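You operate a simulated robot arm through the tools that you are given. There is no shell and no other tool.

You are at the controls of a simulated robot arm. One attempt, no reset.

TASK
Flatten the bent Merry sign on the warm plate at its printed heat.
Fine: flat lid on till the display says done, no scorching; then heat dial to off and the lid back on the dark grey mat.

The check looks at the end state, three seconds after you hand in, the way a careful person would. Anything else that was tipped, shoved, dropped, spilled or broken makes it a failure. A push-on lid holds only when it is set on centred and level and pressed home; a screw cap is set on level and turned clockwise until tight.

THE ROBOT
A 6-joint arm with a two-finger parallel gripper, fixed in place. Base frame: the origin is at the foot of the arm, x ahead of it, y to its left, z up. Lengths are in cm, angles in degrees, forces in N, time in s.
With the tool pointing down near the work surface it reaches from about 36 to 76 cm from the base axis. Its first joint turns from -66.0 to 66.0 degrees. Payload 2.45 kg.
The tool frame sits at the grasp point between the pads (the TCP): z along the fingers, y along the line on which they close. The tips reach 2.4 cm beyond it. Largest opening 6.8 cm; finger width 1.7, thickness 1; the body of the gripper, 4 by 7 cm, starts 4.1 cm behind the TCP.
Orientation is that of the tool frame in the base frame, as [roll, pitch, yaw] about the fixed x, y, z axes, in that order (R = Rz(yaw) Ry(pitch) Rx(roll)). With the fingers straight down and closing along the base's y, the tool's x points along the base's -x, its y along +y and its z along -z.

THE INTERFACE
- The arm moves only by the tool nudge_tool. Its argument "steps" is a list of rows, each an object of numbers (a shift or turn left out is 0, a gripper value left out holds the last): "x", "y", "z": the shift along the base's x, y, z in cm; "wx", "wy", "wz": the turn, a rotation vector about the base's x, y, z in degrees; "grip": the opening, from 0 (shut) to 1 (fully open). In form: [{"x": .., "y": .., "z": .., "wx": .., "wy": .., "wz": .., "grip": ..}, ...]. A call has 1 to 20 rows; each row is the pose to reach, as a shift and turn from the pose commanded when the call began. Each row takes 0.2 s and may step no farther than 5 cm and 8.6 degrees from the row before; otherwise, or with a gripper value out of range, the whole call is refused. A pose out of reach is approached as far as the arm can. The call stops where the force on the tool passes 40 N (or 10 N more than at its start, if that is more) or the arm is blocked; 0.2 s more then pass. Each finger travels about 10.8 cm/s and halts on what it meets, pressing with about 37 N; the grip force reading is that of the motor and also rises with nothing between the fingers. The clock runs only during rows and for 0.2 s after the last one: add rows that repeat a pose to give the fingers time. It gives the time, the measured TCP pose, the force on the tool (base axes), the opening and the grip force at its end, in the units of the frame above (readings bear some noise), with the torque about the TCP (base axes, N m) and any sound that the robot's microphone picked up.
- Cameras (640 x 400 px; columns grow to the right, rows downward): "scene" is fixed at [16.84, 42.09, 145.19]; the picture's right is [-0.71, -0.71, 0.00], its down [-0.48, 0.48, -0.73] and it looks along [0.52, -0.52, -0.68] (base axes); focal length 318 px, centre (320, 200). "wrist" rides on the gripper at [8.4, 1.1, -7.5] in the tool frame; the picture's right is [-0.13, 0.99, 0.00], its down [-0.60, -0.08, -0.79] and it looks along [-0.79, -0.10, 0.61] (tool axes); focal length 251 px, centre (320, 200). There is no depth. A picture from a camera that has moved, and an enlarged one, comes with that camera's place and axes in the base frame and with its lens.
- get_image(camera): a new picture of that camera. The clock stands still meanwhile.
- zoom(camera, box): a new picture of the part [left, top, right, bottom] of that camera's present view, enlarged. The clock stands still meanwhile.
- hand_in(): hands the job in; it is judged then, once.

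Nothing tells you positions but the pictures and the camera data. Unless the task says otherwise, let go and move clear before handing in.

The tools are called after "Emit:" as name(argument=value, ...) on one line, values as JSON. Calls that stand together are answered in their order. nudge_tool: Moves the arm, as the interface text tells. Its arguments: {"type":"object","properties":{"steps":{"type":"array"}},"required":["steps"]} The other tools are called the same way: get_image (camera) takes a picture; zoom (camera, box) takes an enlarged picture of a part of a camera's view; hand_in () hands the job in.

At the start:

```text
time: 0.0
ee_pos: [44.16, -5.48, 118.06]
orientation: [180.0, 0.0, -179.9]
contact_force: [-0.4, -0.6, -0.1]
wrist_torque: [-0.01, -0.01, 0.0]
finger_gap: 6.81
grip_force: 0.0
```

scene: 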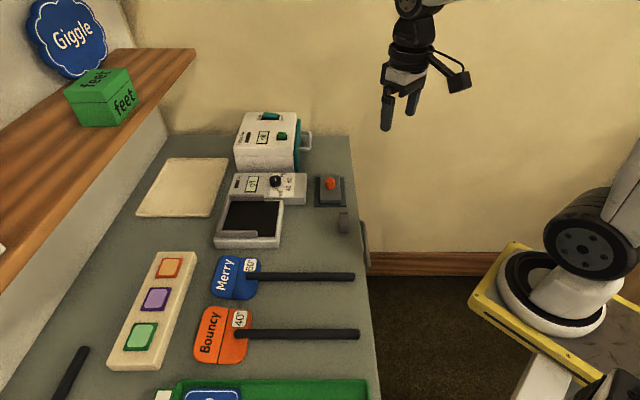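
wrist: 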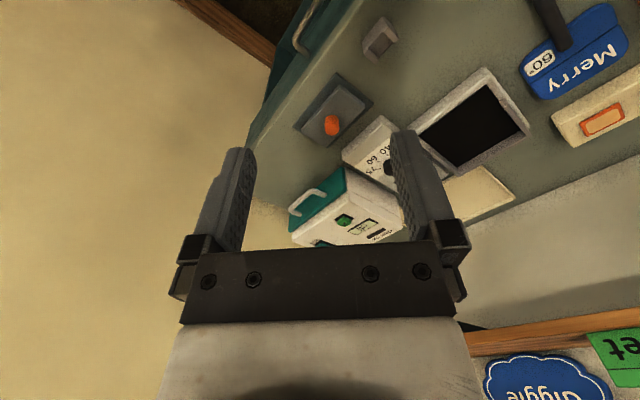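

I see a bench with a warm plate (black plate with a dial unit behind it), a white lidded machine with a handle, paddle-like signs "Merry" and "Bouncy", and a tray. I'll zoom in to identify each item before moving.

Emit:
zoom(camera="scene", box=[200, 100, 370, 210])

Emit:
zoom(camera="scene", box=[190, 180, 380, 300])

Emit:
zoom(camera="scene", box=[40, 240, 380, 400])

Emit:
zoom(camera="wrist", box=[240, 0, 640, 250])

```text
3.64 times, centred on (285, 155) of scene
camera zoom: at [16.84, 42.09, 145.19], right [-0.71, -0.71, 0.0], down [-0.48, 0.48, -0.73], along [0.52, -0.52, -0.68], focal length 1156 px, centre (447, 364)
```

zoom: 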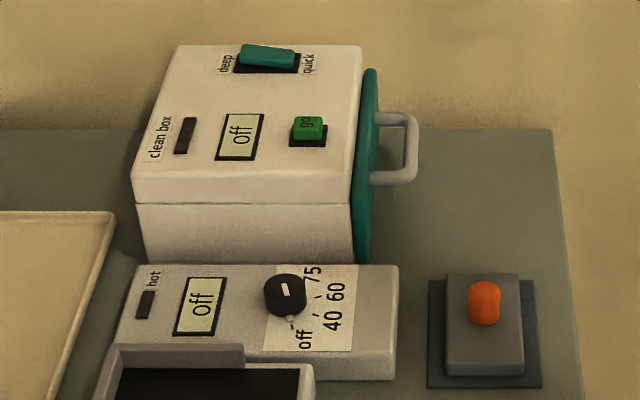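

```text
3.33 times, centred on (285, 240) of scene
camera zoom: at [16.84, 42.09, 145.19], right [-0.71, -0.71, 0.0], down [-0.48, 0.48, -0.73], along [0.52, -0.52, -0.68], focal length 1060 px, centre (437, 67)
```

zoom: 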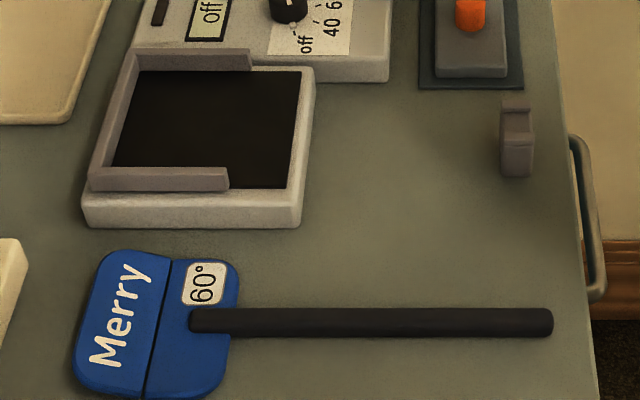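

```text
1.88 times, centred on (210, 320) of scene
camera zoom: at [16.84, 42.09, 145.19], right [-0.71, -0.71, 0.0], down [-0.48, 0.48, -0.73], along [0.52, -0.52, -0.68], focal length 598 px, centre (527, -26)
```

zoom: 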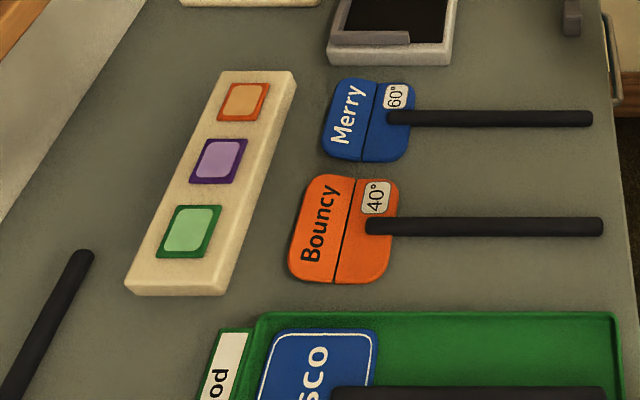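

```text
1.60 times, centred on (440, 125) of wrist
camera zoom: at [35.7, -4.25, 125.6], right [0.13, 0.99, 0.0], down [0.6, -0.08, 0.79], along [0.79, -0.1, -0.61], focal length 402 px, centre (128, 320)
```

zoom: 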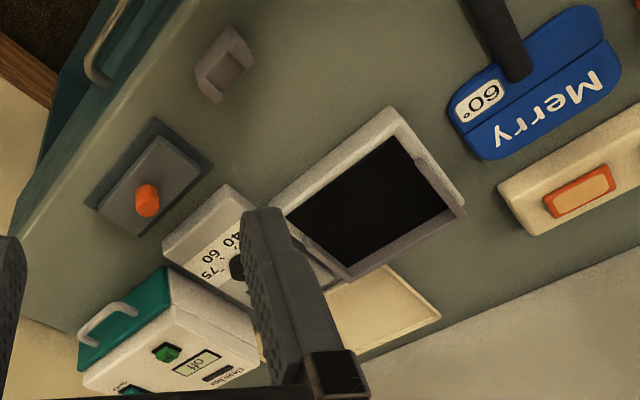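

The lid is the grey block with the orange knob on a dark mat. The warm plate is the black square with the raised fence, its dial box is behind it, and a grey clip in front looks like the handle rest. The bench is turned about 45° to the base, so I'll turn the tool with it and look closer from above.

Emit:
nudge_tool(steps=[{"x": 1.5, "y": 0.85, "z": -2.6, "wz": 7.5}, {"x": 3.0, "y": 1.7, "z": -5.2, "wz": 15}, {"x": 4.5, "y": 2.55, "z": -7.8, "wz": 22.5}, {"x": 6.0, "y": 3.4, "z": -10.4, "wz": 30}, {"x": 7.5, "y": 4.25, "z": -13, "wz": 37.5}, {"x": 9.0, "y": 5.1, "z": -15.5, "wz": 45}, {"x": 9.0, "y": 5.1, "z": -15.5, "wz": 45}])

Emit:
get_image(camera="wrist")

Emit:
zoom(camera="scene", box=[440, 200, 640, 400])

```text
time: 1.6
ee_pos: [53.32, -0.17, 102.47]
orientation: [-180.0, 0.1, -134.9]
contact_force: [0.2, 0.8, 0.6]
wrist_torque: [-0.01, 0.02, 0.0]
finger_gap: 6.8
grip_force: 0.0
```

```text
taken
camera wrist: at [46.62, -5.33, 110.09], right [-0.61, 0.79, 0.0], down [0.48, 0.37, 0.79], along [0.63, 0.48, -0.61], focal length 251 px, centre (320, 200)
```

wrist: 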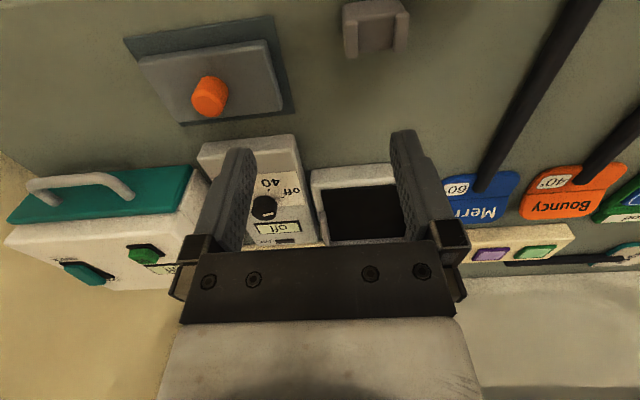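

```text
2.00 times, centred on (540, 300) of scene
camera zoom: at [16.84, 42.09, 145.19], right [-0.71, -0.71, 0.0], down [-0.48, 0.48, -0.73], along [0.52, -0.52, -0.68], focal length 636 px, centre (-120, 0)
```

zoom: 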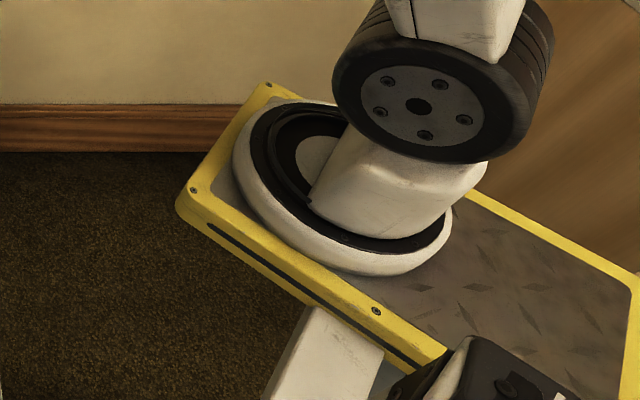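

The triangulation puts the bench top at about z≈88.5. I'll enlarge the current wrist view to read the dial, the clip, the plate and the lid.

Emit:
zoom(camera="wrist", box=[110, 0, 310, 125])

Emit:
zoom(camera="wrist", box=[200, 130, 320, 250])

Emit:
zoom(camera="wrist", box=[300, 0, 460, 100])

Emit:
zoom(camera="wrist", box=[300, 130, 540, 280])

Emit:
get_image(camera="scene")

```text
3.20 times, centred on (210, 62) of wrist
camera zoom: at [46.62, -5.33, 110.09], right [-0.61, 0.79, 0.0], down [0.48, 0.37, 0.79], along [0.63, 0.48, -0.61], focal length 805 px, centre (672, 640)
```

zoom: 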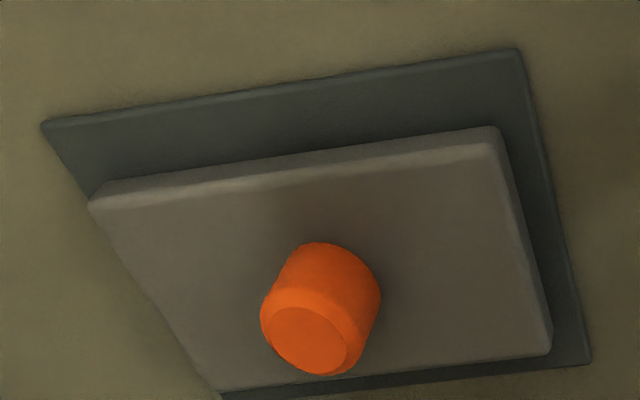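

```text
3.33 times, centred on (260, 190) of wrist
camera zoom: at [46.62, -5.33, 110.09], right [-0.61, 0.79, 0.0], down [0.48, 0.37, 0.79], along [0.63, 0.48, -0.61], focal length 838 px, centre (520, 233)
```

zoom: 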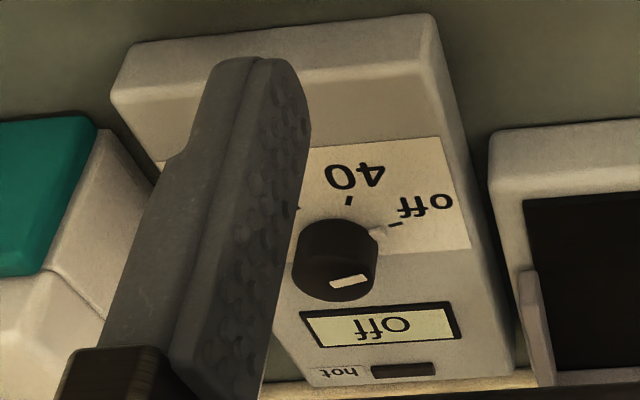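

```text
4.00 times, centred on (380, 50) of wrist
camera zoom: at [46.62, -5.33, 110.09], right [-0.61, 0.79, 0.0], down [0.48, 0.37, 0.79], along [0.63, 0.48, -0.61], focal length 1006 px, centre (80, 800)
```

zoom: 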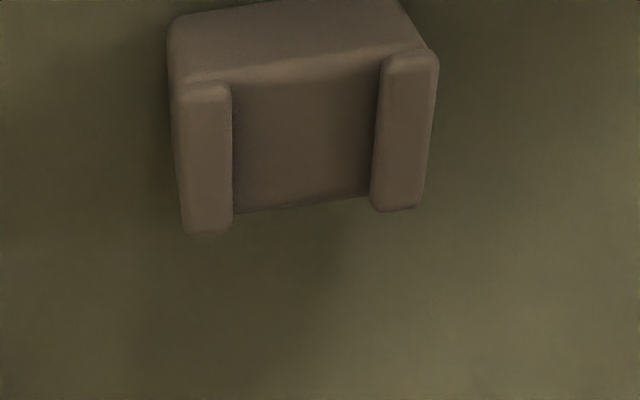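

```text
2.67 times, centred on (420, 205) of wrist
camera zoom: at [46.62, -5.33, 110.09], right [-0.61, 0.79, 0.0], down [0.48, 0.37, 0.79], along [0.63, 0.48, -0.61], focal length 670 px, centre (53, 187)
```

zoom: 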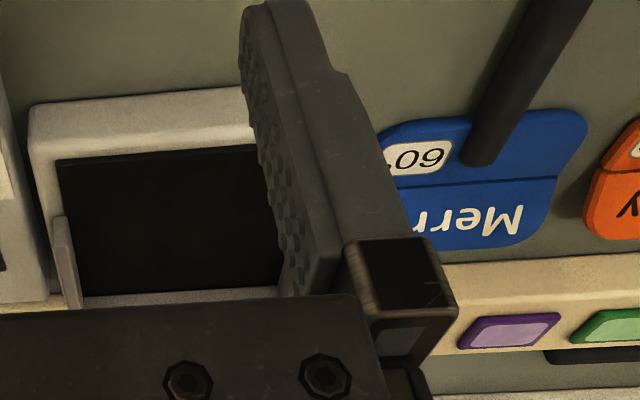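

```text
taken
```

scene: 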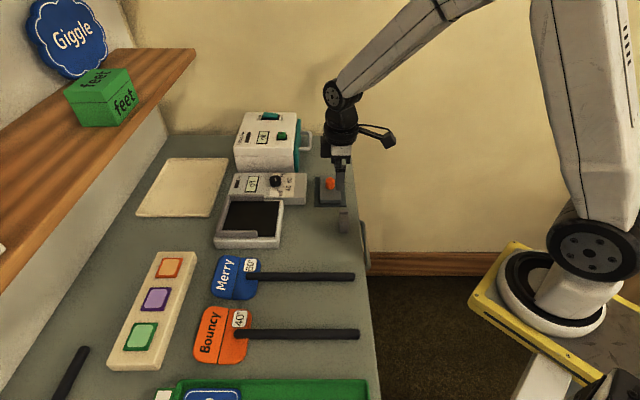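

Scale is now clear: the mat spans about 8×12 cm and the lid about 5.4×10 cm, lying across the bench. I'll move the camera over the plate for a steep view of the fence, then look at the clip and the sign.

Emit:
nudge_tool(steps=[{"x": 2.8, "y": 3.0, "z": 1.2}, {"x": 5.6, "y": 6.0, "z": 2.4}, {"x": 8.4, "y": 9.0, "z": 3.6}, {"x": 11.2, "y": 12.0, "z": 4.8}, {"x": 14.0, "y": 15.0, "z": 6.0}, {"x": 14.0, "y": 15.0, "z": 6.0}])

Emit:
get_image(camera="wrist")

Emit:
zoom(camera="wrist", box=[200, 0, 440, 150])

```text
time: 3.0
ee_pos: [66.95, 14.83, 108.5]
orientation: [180.0, 0.0, -135.0]
contact_force: [-0.4, -0.3, -0.6]
wrist_torque: [0.02, -0.03, -0.02]
finger_gap: 6.75
grip_force: 0.1
```

```text
taken
camera wrist: at [60.29, 9.72, 116.04], right [-0.61, 0.79, 0.0], down [0.48, 0.37, 0.79], along [0.63, 0.48, -0.61], focal length 251 px, centre (320, 200)
```

wrist: 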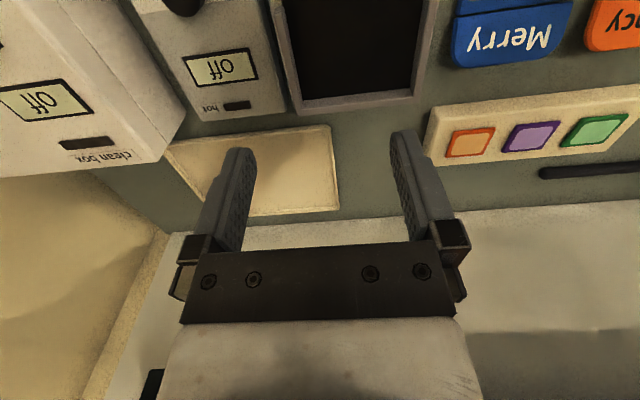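

```text
2.67 times, centred on (320, 75) of wrist
camera zoom: at [60.29, 9.72, 116.04], right [-0.61, 0.79, 0.0], down [0.48, 0.37, 0.79], along [0.63, 0.48, -0.61], focal length 670 px, centre (320, 533)
```

zoom: 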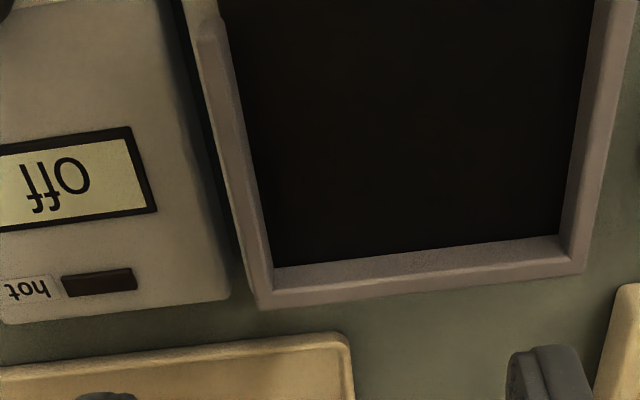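

Emit:
nudge_tool(steps=[{"x": -2.8, "y": -2.8}, {"x": -5.6, "y": -5.6}, {"x": -5.6, "y": -5.6}])

Emit:
get_image(camera="wrist")

Emit:
zoom(camera="wrist", box=[240, 0, 480, 150])

Emit:
zoom(camera="wrist", box=[120, 0, 320, 125])

Emit:
zoom(camera="wrist", box=[400, 0, 640, 150])

```text
time: 3.8
ee_pos: [61.47, 9.2, 108.28]
orientation: [180.0, 0.0, -135.0]
contact_force: [-0.6, -0.2, -0.4]
wrist_torque: [0.01, -0.03, 0.02]
finger_gap: 6.81
grip_force: 0.0
```

```text
taken
camera wrist: at [54.77, 4.12, 115.99], right [-0.61, 0.79, 0.0], down [0.48, 0.37, 0.79], along [0.63, 0.48, -0.61], focal length 251 px, centre (320, 200)
```

wrist: 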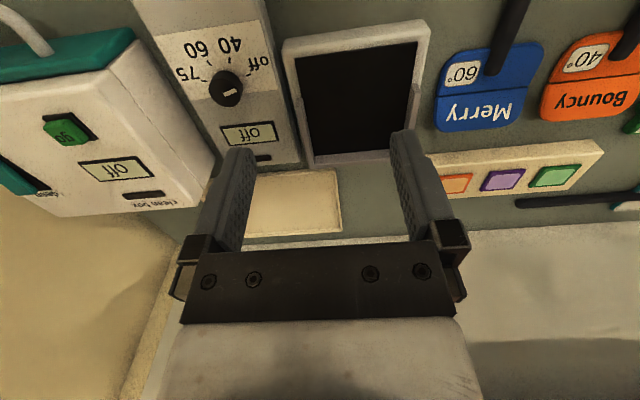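

```text
2.67 times, centred on (360, 75) of wrist
camera zoom: at [54.77, 4.12, 115.99], right [-0.61, 0.79, 0.0], down [0.48, 0.37, 0.79], along [0.63, 0.48, -0.61], focal length 670 px, centre (213, 533)
```

zoom: 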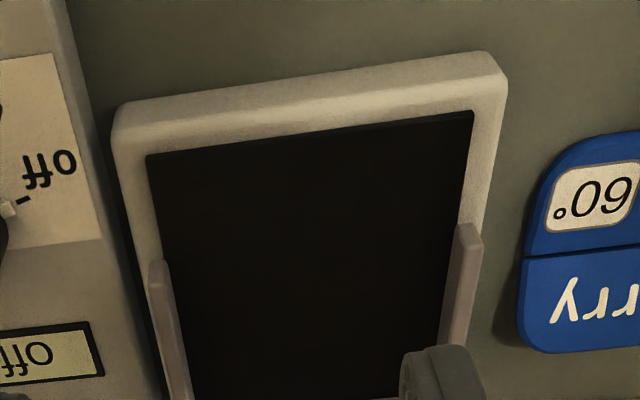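

```text
3.20 times, centred on (220, 62) of wrist
camera zoom: at [54.77, 4.12, 115.99], right [-0.61, 0.79, 0.0], down [0.48, 0.37, 0.79], along [0.63, 0.48, -0.61], focal length 805 px, centre (640, 640)
```

zoom: 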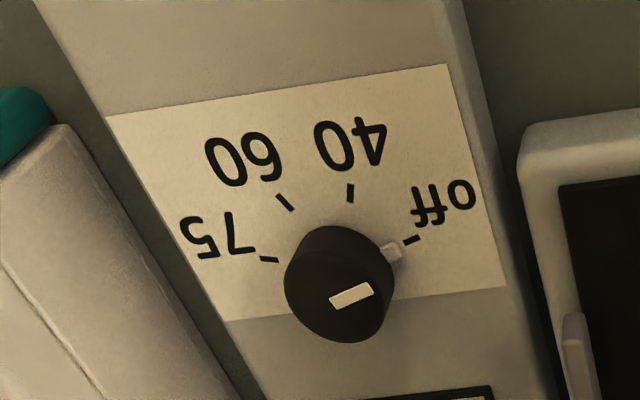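

```text
2.67 times, centred on (520, 75) of wrist
camera zoom: at [54.77, 4.12, 115.99], right [-0.61, 0.79, 0.0], down [0.48, 0.37, 0.79], along [0.63, 0.48, -0.61], focal length 670 px, centre (-213, 533)
```

zoom: 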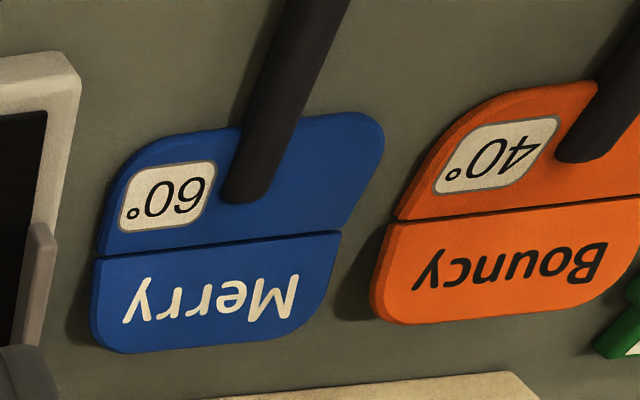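

The dial reads counter-clockwise from above: off, 40, 60, 75, roughly 50° apart. The fenced plate opens toward the clip and both look centred on the same line. I'll look at the clip in detail from the scene camera and from the wrist.

Emit:
zoom(camera="scene", box=[325, 200, 373, 230])

Emit:
nudge_tool(steps=[{"x": -3.2, "y": -3.2, "z": -1}, {"x": -6.4, "y": -6.4, "z": -2}, {"x": -9.5, "y": -9.5, "z": -3}, {"x": -12.5, "y": -12.5, "z": -4}, {"x": -12.5, "y": -12.5, "z": -4}])

Emit:
get_image(camera="wrist")

Emit:
zoom(camera="wrist", box=[280, 60, 440, 160])

```text
13.33 times, centred on (349, 215) of scene
camera zoom: at [16.84, 42.09, 145.19], right [-0.71, -0.71, 0.0], down [-0.48, 0.48, -0.73], along [0.52, -0.52, -0.68], focal length 4239 px, centre (-67, 0)
```

zoom: 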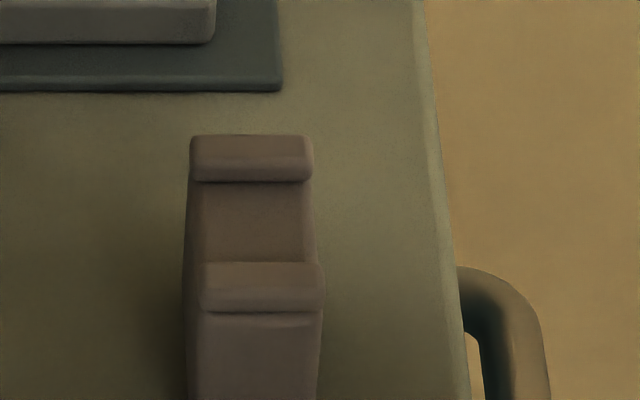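

```text
time: 5.0
ee_pos: [48.98, -3.61, 104.78]
orientation: [-180.0, 0.0, -135.0]
contact_force: [0.1, 0.5, 0.0]
wrist_torque: [-0.01, -0.04, 0.02]
finger_gap: 6.82
grip_force: 0.0
```

```text
taken
camera wrist: at [42.28, -8.65, 112.26], right [-0.61, 0.79, 0.0], down [0.48, 0.37, 0.79], along [0.63, 0.48, -0.61], focal length 251 px, centre (320, 200)
```

wrist: 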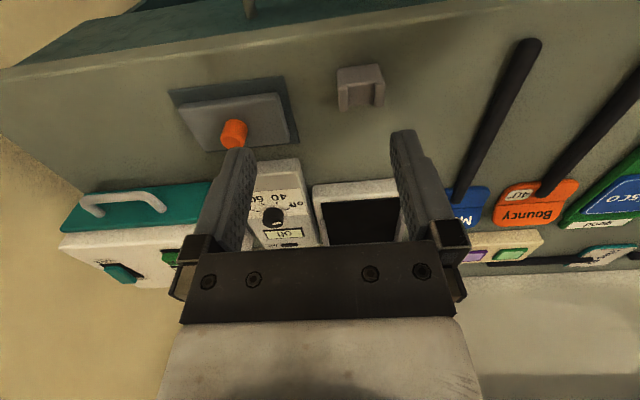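

```text
4.00 times, centred on (360, 110) of wrist
camera zoom: at [42.28, -8.65, 112.26], right [-0.61, 0.79, 0.0], down [0.48, 0.37, 0.79], along [0.63, 0.48, -0.61], focal length 1006 px, centre (160, 560)
```

zoom: 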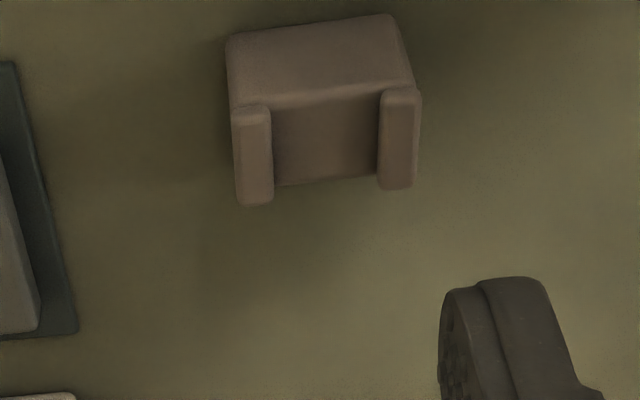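

The clip is a saddle: a channel along the handle direction, with two ridges and a gap of about 2.3 cm, centred on b≈−34 (bench frame) like the plate. Next I'll move above the Merry sign's handle and inspect the bend from a low angle.

Emit:
nudge_tool(steps=[{"x": 0.3, "y": 4.5}, {"x": 0.6, "y": 9.0}, {"x": 0.9, "y": 13.5}, {"x": 1.2, "y": 18.0}, {"x": 1.5, "y": 22.5}, {"x": 1.85, "y": 26.8, "z": -1}, {"x": 1.85, "y": 26.8, "z": -4.5}, {"x": 1.85, "y": 26.8, "z": -7.5}, {"x": 1.85, "y": 26.8, "z": -7.5}])

Emit:
get_image(camera="wrist")

Emit:
zoom(camera="wrist", box=[220, 40, 460, 240])

Emit:
get_image(camera="scene")

```text
time: 7.0
ee_pos: [51.02, 23.57, 97.03]
orientation: [179.9, 0.0, -135.0]
contact_force: [-0.3, 0.8, 0.7]
wrist_torque: [-0.02, -0.02, 0.0]
finger_gap: 6.81
grip_force: 0.1
```

```text
taken
camera wrist: at [44.26, 18.46, 104.53], right [-0.61, 0.79, 0.0], down [0.48, 0.37, 0.79], along [0.63, 0.48, -0.61], focal length 251 px, centre (320, 200)
```

wrist: 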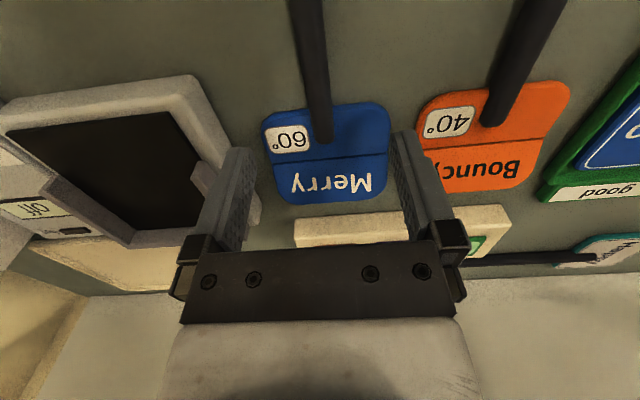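

```text
2.00 times, centred on (340, 140) of wrist
camera zoom: at [44.26, 18.46, 104.53], right [-0.61, 0.79, 0.0], down [0.48, 0.37, 0.79], along [0.63, 0.48, -0.61], focal length 503 px, centre (280, 320)
```

zoom: 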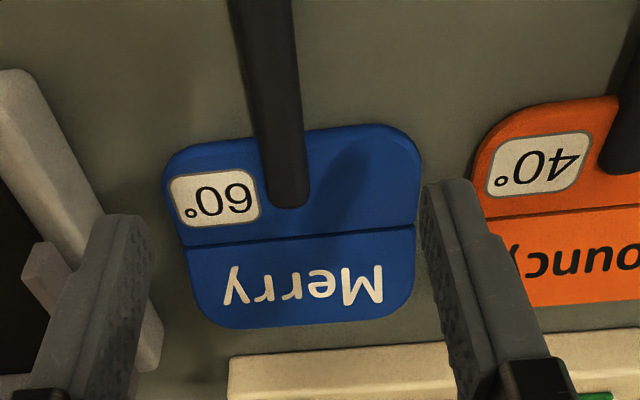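

```text
taken
```

scene: 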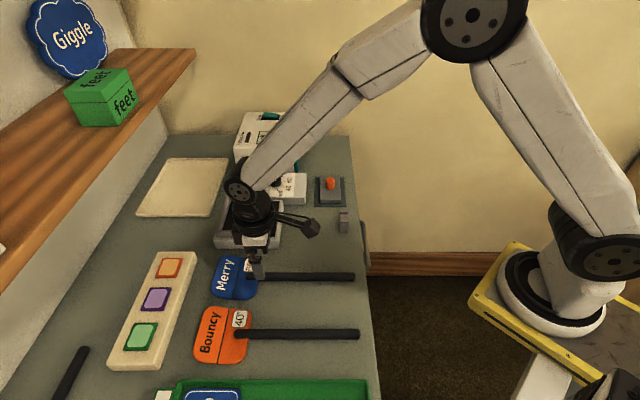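

The near half of the Merry sign lies flat with the handle resting on the bench. The far half is tilted up about 15° from the fold. The gripper is centred over the handle near its balance point, so I'll go down with the fingers astride it.

Emit:
nudge_tool(steps=[{"x": 0.08, "y": -0.08, "z": -2}, {"x": 0.08, "y": -0.08, "z": -4}, {"x": 0.08, "y": -0.08, "z": -5}, {"x": 0.08, "y": -0.08, "z": -5.6}, {"x": 0.08, "y": -0.08, "z": -5.6}])

Emit:
get_image(camera="wrist")

Emit:
zoom(camera="scene", box=[200, 230, 300, 300])

```text
time: 8.2
ee_pos: [50.91, 23.35, 91.48]
orientation: [-179.9, -0.1, -135.1]
contact_force: [0.2, 0.2, 0.7]
wrist_torque: [-0.01, 0.0, 0.0]
finger_gap: 6.8
grip_force: 0.1
```

```text
taken
camera wrist: at [44.25, 18.25, 99.04], right [-0.61, 0.79, 0.0], down [0.48, 0.37, 0.79], along [0.63, 0.48, -0.61], focal length 251 px, centre (320, 200)
```

wrist: 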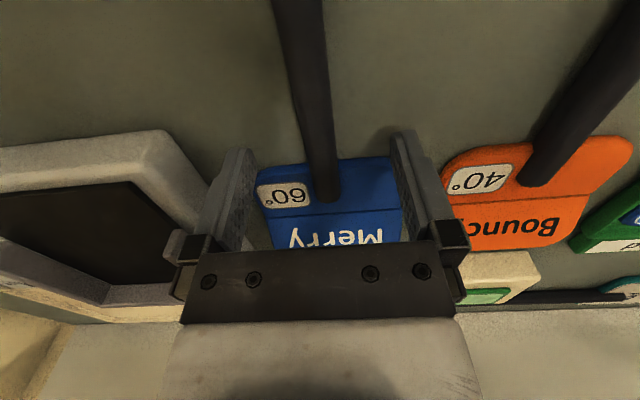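

```text
5.71 times, centred on (250, 265) of scene
camera zoom: at [16.84, 42.09, 145.19], right [-0.71, -0.71, 0.0], down [-0.48, 0.48, -0.73], along [0.52, -0.52, -0.68], focal length 1817 px, centre (720, -171)
```

zoom: 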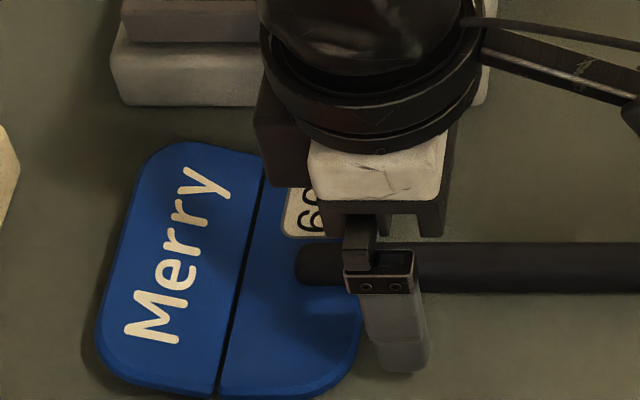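

Emit:
nudge_tool(steps=[{"z": -0.1}, {"z": -0.2}, {"z": -0.3}, {"z": -0.3}])

```text
time: 9.2
ee_pos: [50.92, 23.48, 91.08]
orientation: [-179.9, -0.1, -135.0]
contact_force: [0.3, -0.3, 0.5]
wrist_torque: [0.02, 0.01, -0.03]
finger_gap: 6.79
grip_force: 0.1
```

The tips sit just above the bench with no contact. I'll close on the handle.

Emit:
nudge_tool(steps=[{"grip": 0.5}, {"grip": 0.3}, {"grip": 0.1}, {"grip": 0}, {"grip": 0}, {"grip": 0}])

Emit:
get_image(camera="wrist")

```text
time: 10.6
ee_pos: [50.91, 23.39, 91.23]
orientation: [-180.0, 0.0, -135.1]
contact_force: [0.0, 0.7, -0.1]
wrist_torque: [0.02, -0.01, -0.01]
finger_gap: 1.48
grip_force: 34.7
```

```text
taken
camera wrist: at [44.23, 18.2, 98.68], right [-0.61, 0.79, 0.0], down [0.48, 0.37, 0.79], along [0.63, 0.48, -0.61], focal length 251 px, centre (320, 200)
```

wrist: 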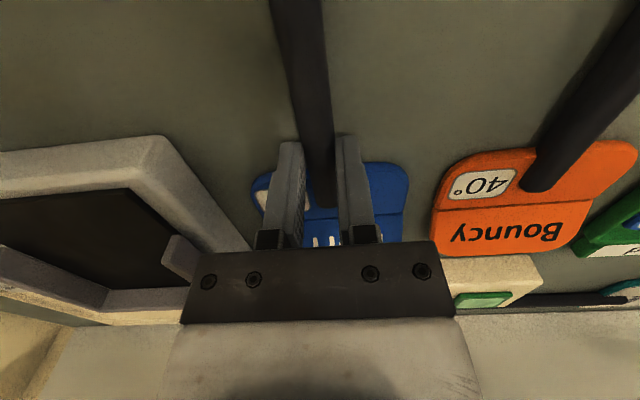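

I have the handle, about 1.5 cm thick. I'll lift a little and check it stays level.

Emit:
nudge_tool(steps=[{"z": 0.5}, {"z": 1.5}, {"z": 3.0}, {"z": 3.0}])

Emit:
get_image(camera="wrist")

Emit:
zoom(camera="scene", box=[200, 220, 380, 320])

```text
time: 11.6
ee_pos: [50.98, 23.2, 94.11]
orientation: [-180.0, 0.0, -135.0]
contact_force: [-0.2, -0.1, 0.1]
wrist_torque: [-0.02, 0.01, -0.03]
finger_gap: 1.5
grip_force: 34.2
```

```text
taken
camera wrist: at [44.2, 18.12, 101.67], right [-0.61, 0.79, 0.0], down [0.48, 0.37, 0.79], along [0.63, 0.48, -0.61], focal length 251 px, centre (320, 200)
```

wrist: 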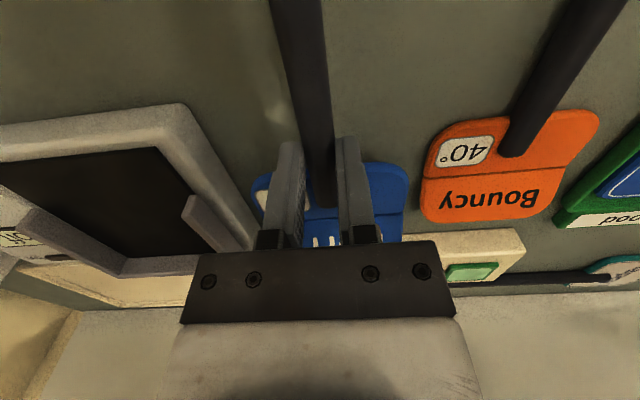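

```text
3.56 times, centred on (290, 270) of scene
camera zoom: at [16.84, 42.09, 145.19], right [-0.71, -0.71, 0.0], down [-0.48, 0.48, -0.73], along [0.52, -0.52, -0.68], focal length 1130 px, centre (427, -49)
```

zoom: 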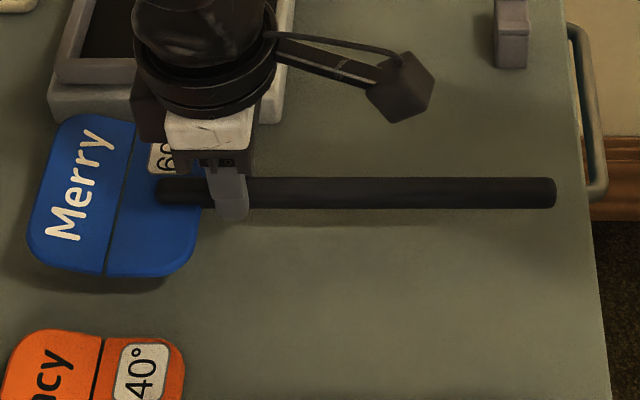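

The sign hangs level with no slip. I'll raise it further, carry it over the plate, and check the alignment with the fence and the clip.

Emit:
nudge_tool(steps=[{"z": 2.5}, {"z": 4.5}, {"x": 2.1, "y": -1.97, "z": 4.5}, {"x": 4.2, "y": -3.94, "z": 4.5}, {"x": 6.3, "y": -5.9, "z": 4.5}, {"x": 8.4, "y": -7.9, "z": 4.5}, {"x": 10.57, "y": -9.86, "z": 4.5}, {"x": 10.57, "y": -9.86, "z": 4.5}, {"x": 10.57, "y": -9.86, "z": 4.5}])

Emit:
get_image(camera="wrist")

Emit:
zoom(camera="scene", box=[190, 150, 390, 275])

```text
time: 13.6
ee_pos: [61.55, 13.51, 98.61]
orientation: [180.0, 0.1, -135.0]
contact_force: [0.1, 0.5, -0.8]
wrist_torque: [-0.03, -0.03, 0.03]
finger_gap: 1.49
grip_force: 34.3
```

```text
taken
camera wrist: at [54.8, 8.33, 106.22], right [-0.61, 0.79, 0.0], down [0.48, 0.37, 0.79], along [0.63, 0.48, -0.61], focal length 251 px, centre (320, 200)
```

wrist: 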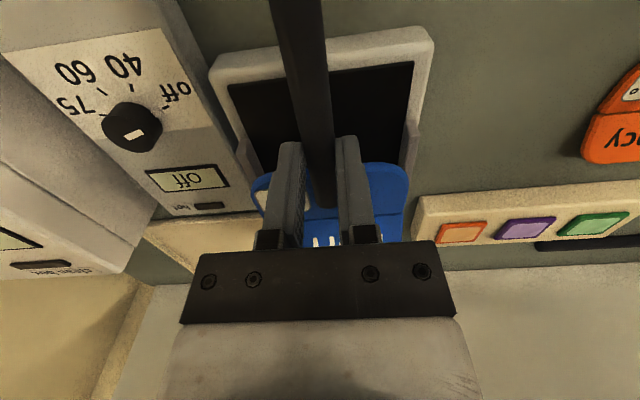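

```text
3.20 times, centred on (290, 212) of scene
camera zoom: at [16.84, 42.09, 145.19], right [-0.71, -0.71, 0.0], down [-0.48, 0.48, -0.73], along [0.52, -0.52, -0.68], focal length 1017 px, centre (416, 160)
```

zoom: 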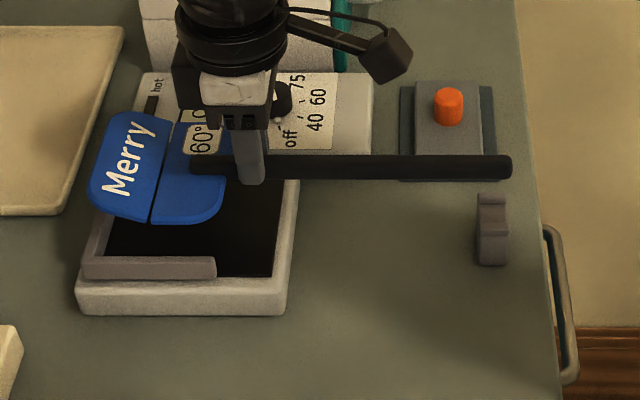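

Height triangulation puts the plate surface at z≈91.6 and the fence's inner end at about a≈−63.7. I'll shift the sign back about 0.65 cm so that it doesn't hit the fence when flattened, then lower partway and check.

Emit:
nudge_tool(steps=[{"x": -0.27, "y": -0.2, "z": 0}, {"x": -0.53, "y": -0.39, "z": -0.5}, {"x": -0.53, "y": -0.39, "z": -1.5}, {"x": -0.53, "y": -0.39, "z": -2.2}, {"x": -0.53, "y": -0.39, "z": -2.2}])

Emit:
get_image(camera="wrist")

Emit:
zoom(camera="scene", box=[200, 180, 300, 250])

Emit:
zoom(camera="scene", box=[300, 180, 380, 240])

```text
time: 14.8
ee_pos: [61.03, 13.13, 96.35]
orientation: [-180.0, 0.0, -135.0]
contact_force: [1.0, -0.6, -0.5]
wrist_torque: [0.0, 0.01, -0.05]
finger_gap: 1.48
grip_force: 33.9
```

```text
taken
camera wrist: at [54.3, 7.96, 103.99], right [-0.61, 0.79, 0.0], down [0.48, 0.37, 0.79], along [0.63, 0.48, -0.61], focal length 251 px, centre (320, 200)
```

wrist: 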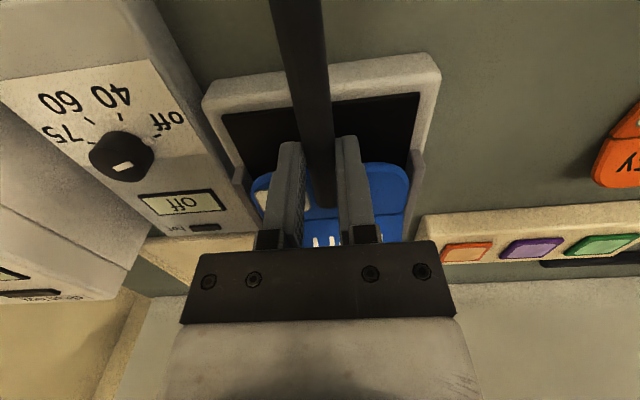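

```text
5.71 times, centred on (250, 215) of scene
camera zoom: at [16.84, 42.09, 145.19], right [-0.71, -0.71, 0.0], down [-0.48, 0.48, -0.73], along [0.52, -0.52, -0.68], focal length 1817 px, centre (720, 114)
```

zoom: 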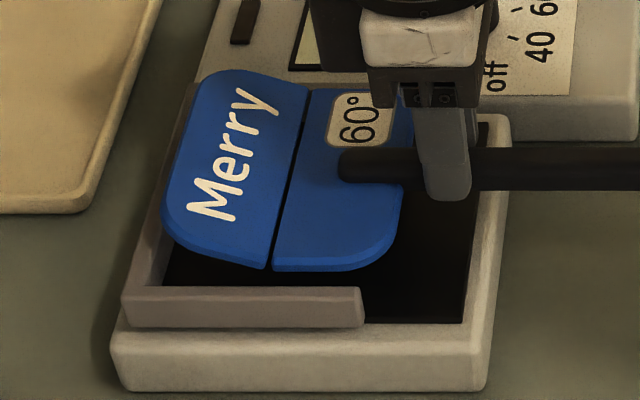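

```text
6.67 times, centred on (340, 210) of scene
camera zoom: at [16.84, 42.09, 145.19], right [-0.71, -0.71, 0.0], down [-0.48, 0.48, -0.73], along [0.52, -0.52, -0.68], focal length 2119 px, centre (187, 133)
```

zoom: 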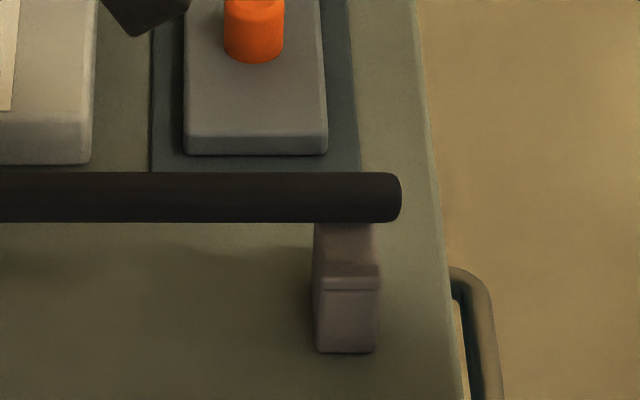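

Alignment is good: the handle is over the saddle and the sign lies within the fence. I'll lower gently in small steps until it touches.

Emit:
nudge_tool(steps=[{"z": -0.6}, {"z": -1.1}, {"z": -1.5}, {"z": -1.7}, {"z": -1.7}])

Emit:
zoom(camera="scene", box=[200, 180, 300, 250])

Emit:
zoom(camera="scene", box=[300, 180, 380, 240])

```text
time: 16.0
ee_pos: [60.98, 12.99, 94.68]
orientation: [-180.0, 0.0, -135.0]
contact_force: [0.4, -0.1, -1.3]
wrist_torque: [0.0, 0.02, -0.04]
finger_gap: 1.49
grip_force: 34.0
```

```text
5.71 times, centred on (250, 215) of scene
camera zoom: at [16.84, 42.09, 145.19], right [-0.71, -0.71, 0.0], down [-0.48, 0.48, -0.73], along [0.52, -0.52, -0.68], focal length 1817 px, centre (720, 114)
```

zoom: 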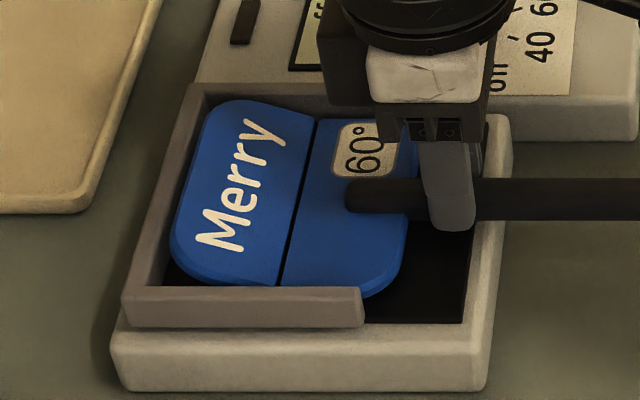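

```text
6.67 times, centred on (340, 210) of scene
camera zoom: at [16.84, 42.09, 145.19], right [-0.71, -0.71, 0.0], down [-0.48, 0.48, -0.73], along [0.52, -0.52, -0.68], focal length 2119 px, centre (187, 133)
```

zoom: 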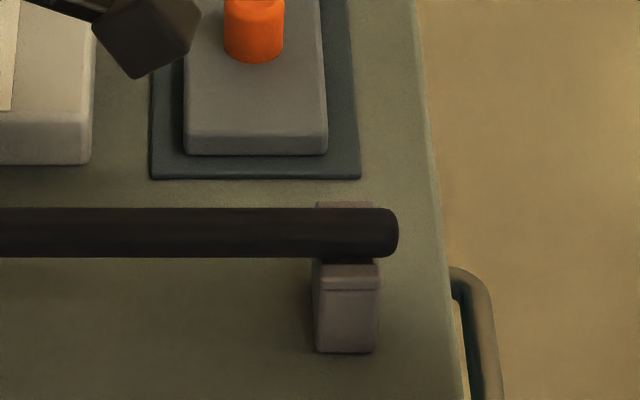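

Emit:
nudge_tool(steps=[{"z": -0.15}, {"z": -0.3}, {"z": -0.3}])

Emit:
zoom(camera="scene", box=[300, 180, 380, 240])

```text
time: 16.8
ee_pos: [60.98, 13.09, 94.58]
orientation: [180.0, 0.1, -135.0]
contact_force: [-2.5, 0.1, 9.4]
wrist_torque: [-0.21, 0.32, 0.01]
finger_gap: 1.5
grip_force: 34.2
```

```text
6.67 times, centred on (340, 210) of scene
camera zoom: at [16.81, 42.09, 145.2], right [-0.71, -0.71, 0.0], down [-0.48, 0.48, -0.73], along [0.52, -0.52, -0.68], focal length 2119 px, centre (187, 133)
```

zoom: 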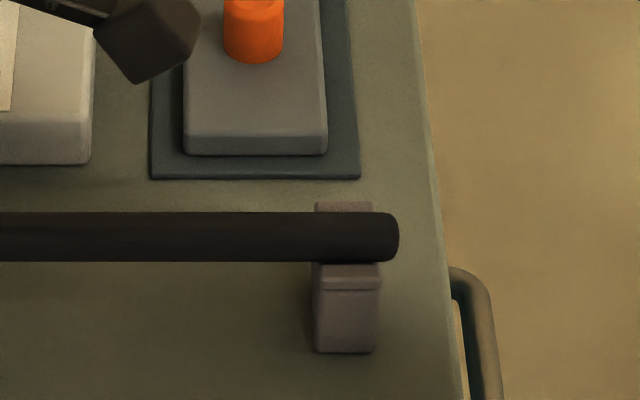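

It's seated: about 9 N upward, shared between the plate and the saddle. I'll ease off slightly, then release.

Emit:
nudge_tool(steps=[{"z": 0.12}, {"z": 0.12, "grip": 0.35}, {"z": 0.12, "grip": 0.45}, {"z": 0.12, "grip": 0.6}, {"z": 0.12, "grip": 0.6}])

Emit:
zoom(camera="scene", box=[200, 180, 300, 250])

Emit:
zoom(camera="scene", box=[300, 180, 380, 240])

```text
time: 18.0
ee_pos: [61.01, 13.0, 94.5]
orientation: [180.0, 0.0, -135.0]
contact_force: [0.3, -0.1, -0.3]
wrist_torque: [0.04, 0.02, -0.05]
finger_gap: 4.09
grip_force: 0.0
```

```text
5.71 times, centred on (250, 215) of scene
camera zoom: at [16.84, 42.09, 145.19], right [-0.71, -0.71, 0.0], down [-0.48, 0.48, -0.73], along [0.52, -0.52, -0.68], focal length 1817 px, centre (720, 114)
```

zoom: 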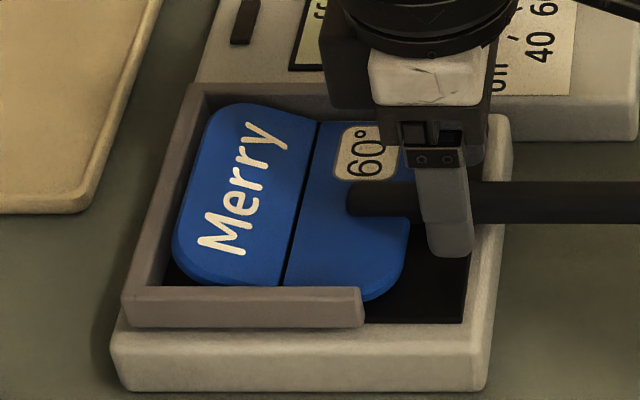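

```text
6.67 times, centred on (340, 210) of scene
camera zoom: at [16.84, 42.09, 145.19], right [-0.71, -0.71, 0.0], down [-0.48, 0.48, -0.73], along [0.52, -0.52, -0.68], focal length 2119 px, centre (187, 133)
```

zoom: 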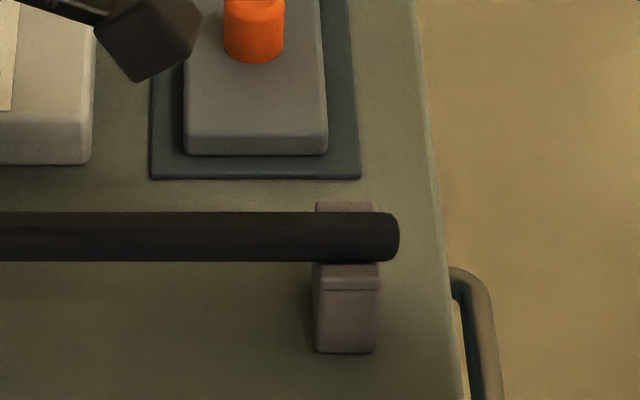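

The sign rests on the plate and saddle without shifting. I'll raise clear and look at it from above.

Emit:
nudge_tool(steps=[{"z": 1.5}, {"z": 4}, {"z": 7.5}, {"z": 10.5, "x": -1, "y": -1.5, "grip": 1}, {"z": 13.5, "x": -2, "y": -3, "grip": 1}, {"z": 13.5, "x": -2, "y": -3, "grip": 1}])

Emit:
get_image(camera="wrist")

Emit:
zoom(camera="wrist", box=[260, 0, 460, 150])

Emit:
zoom(camera="scene", box=[200, 180, 300, 250])

```text
time: 19.4
ee_pos: [58.86, 10.08, 108.15]
orientation: [-179.9, 0.0, -135.1]
contact_force: [-0.4, -0.1, -0.5]
wrist_torque: [0.02, -0.01, -0.01]
finger_gap: 6.82
grip_force: 0.0
```

```text
taken
camera wrist: at [52.15, 4.94, 115.7], right [-0.61, 0.79, 0.0], down [0.48, 0.37, 0.79], along [0.63, 0.48, -0.61], focal length 251 px, centre (320, 200)
```

wrist: 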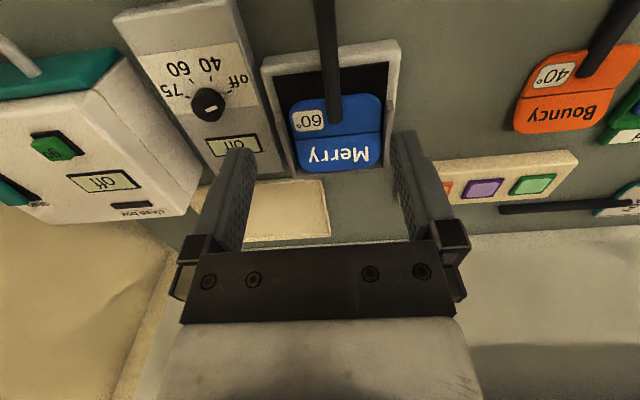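

```text
2.67 times, centred on (360, 75) of wrist
camera zoom: at [52.15, 4.94, 115.7], right [-0.61, 0.79, 0.0], down [0.48, 0.37, 0.79], along [0.63, 0.48, -0.61], focal length 670 px, centre (213, 533)
```

zoom: 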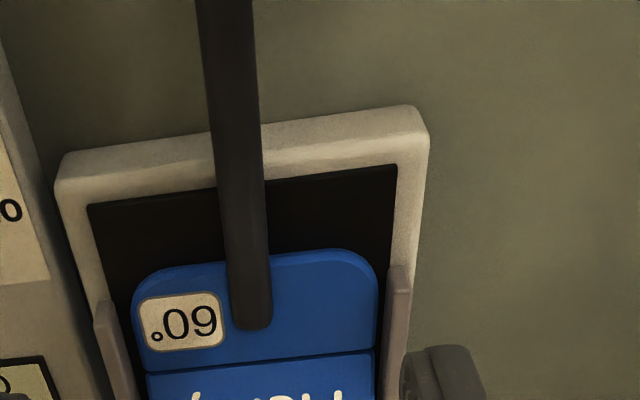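

```text
5.71 times, centred on (250, 215) of scene
camera zoom: at [16.84, 42.09, 145.19], right [-0.71, -0.71, 0.0], down [-0.48, 0.48, -0.73], along [0.52, -0.52, -0.68], focal length 1817 px, centre (720, 114)
```

zoom: 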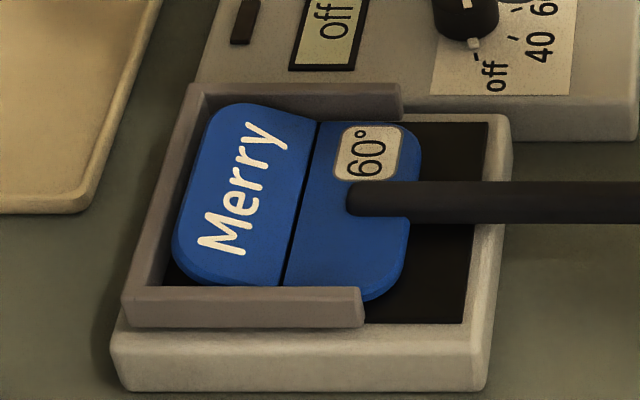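

Emit:
zoom(camera="wrist", box=[260, 80, 400, 190])

Emit:
zoom(camera="scene", box=[310, 165, 350, 215])

```text
3.64 times, centred on (330, 135) of wrist
camera zoom: at [52.15, 4.94, 115.7], right [-0.61, 0.79, 0.0], down [0.48, 0.37, 0.79], along [0.63, 0.48, -0.61], focal length 914 px, centre (284, 436)
```

zoom: 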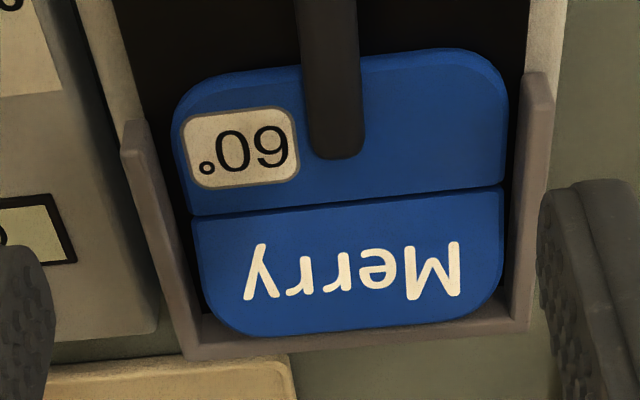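

```text
8.00 times, centred on (330, 190) of scene
camera zoom: at [16.84, 42.09, 145.19], right [-0.71, -0.71, 0.0], down [-0.48, 0.48, -0.73], along [0.52, -0.52, -0.68], focal length 2543 px, centre (240, 280)
```

zoom: 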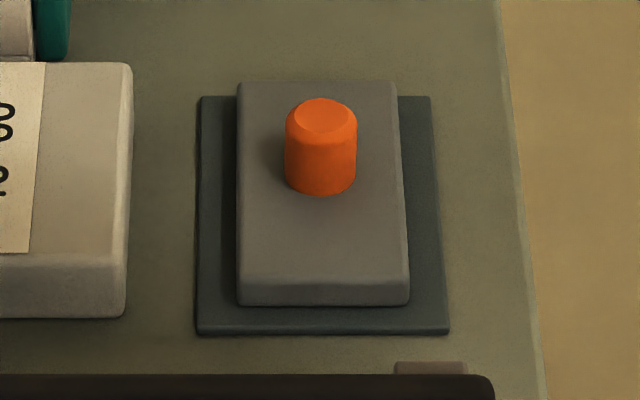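

The sign sits well, but once flattened its far edge would almost touch the fence (about 0.1 cm). I'll re-grip the handle and pull the sign about 0.4 cm toward the clip.

Emit:
nudge_tool(steps=[{"x": 1, "y": 1.5, "z": -3, "grip": 0.6}, {"x": 2, "y": 3, "z": -6, "grip": 0.6}, {"x": 2, "y": 3, "z": -9.5, "grip": 0.6}, {"x": 2, "y": 3, "z": -12, "grip": 0.6}, {"x": 2, "y": 3, "z": -13.4, "grip": 0.6}, {"x": 2, "y": 3, "z": -13.4, "grip": 0.4}, {"x": 2, "y": 3, "z": -13.4, "grip": 0.2}, {"x": 2, "y": 3, "z": -13.4, "grip": 0}, {"x": 2, "y": 3, "z": -13.4, "grip": 0}, {"x": 2, "y": 3, "z": -13.1, "grip": 0}, {"x": 1.86, "y": 2.86, "z": -13.1, "grip": 0}, {"x": 1.72, "y": 2.72, "z": -13.1, "grip": 0}, {"x": 1.72, "y": 2.72, "z": -13.1, "grip": 0}])

Emit:
zoom(camera="scene", box=[200, 180, 300, 250])

```text
time: 22.2
ee_pos: [60.78, 12.69, 94.97]
orientation: [-179.9, 0.0, -135.1]
contact_force: [-0.1, -0.8, -0.4]
wrist_torque: [0.03, 0.0, -0.02]
finger_gap: 1.48
grip_force: 34.3
```

```text
5.71 times, centred on (250, 215) of scene
camera zoom: at [16.84, 42.09, 145.19], right [-0.71, -0.71, 0.0], down [-0.48, 0.48, -0.73], along [0.52, -0.52, -0.68], focal length 1817 px, centre (720, 114)
```

zoom: 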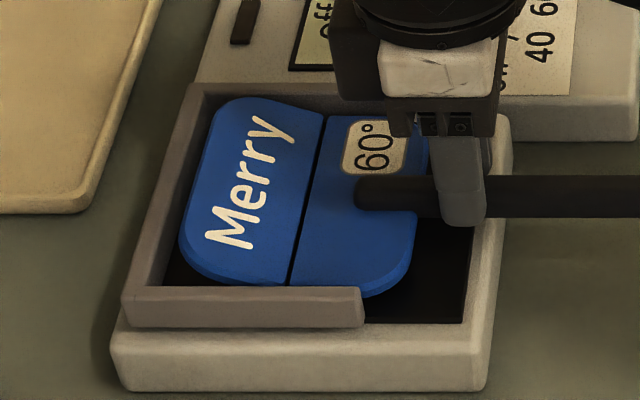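

Shifted. I'll lower the last bit to contact.

Emit:
nudge_tool(steps=[{"z": -0.15}, {"z": -0.3}, {"z": -0.38}, {"z": -0.38}])

```text
time: 23.2
ee_pos: [60.78, 12.79, 94.62]
orientation: [179.9, 0.0, -135.0]
contact_force: [-2.4, -0.5, 5.7]
wrist_torque: [-0.1, 0.19, -0.03]
finger_gap: 1.49
grip_force: 34.3
```

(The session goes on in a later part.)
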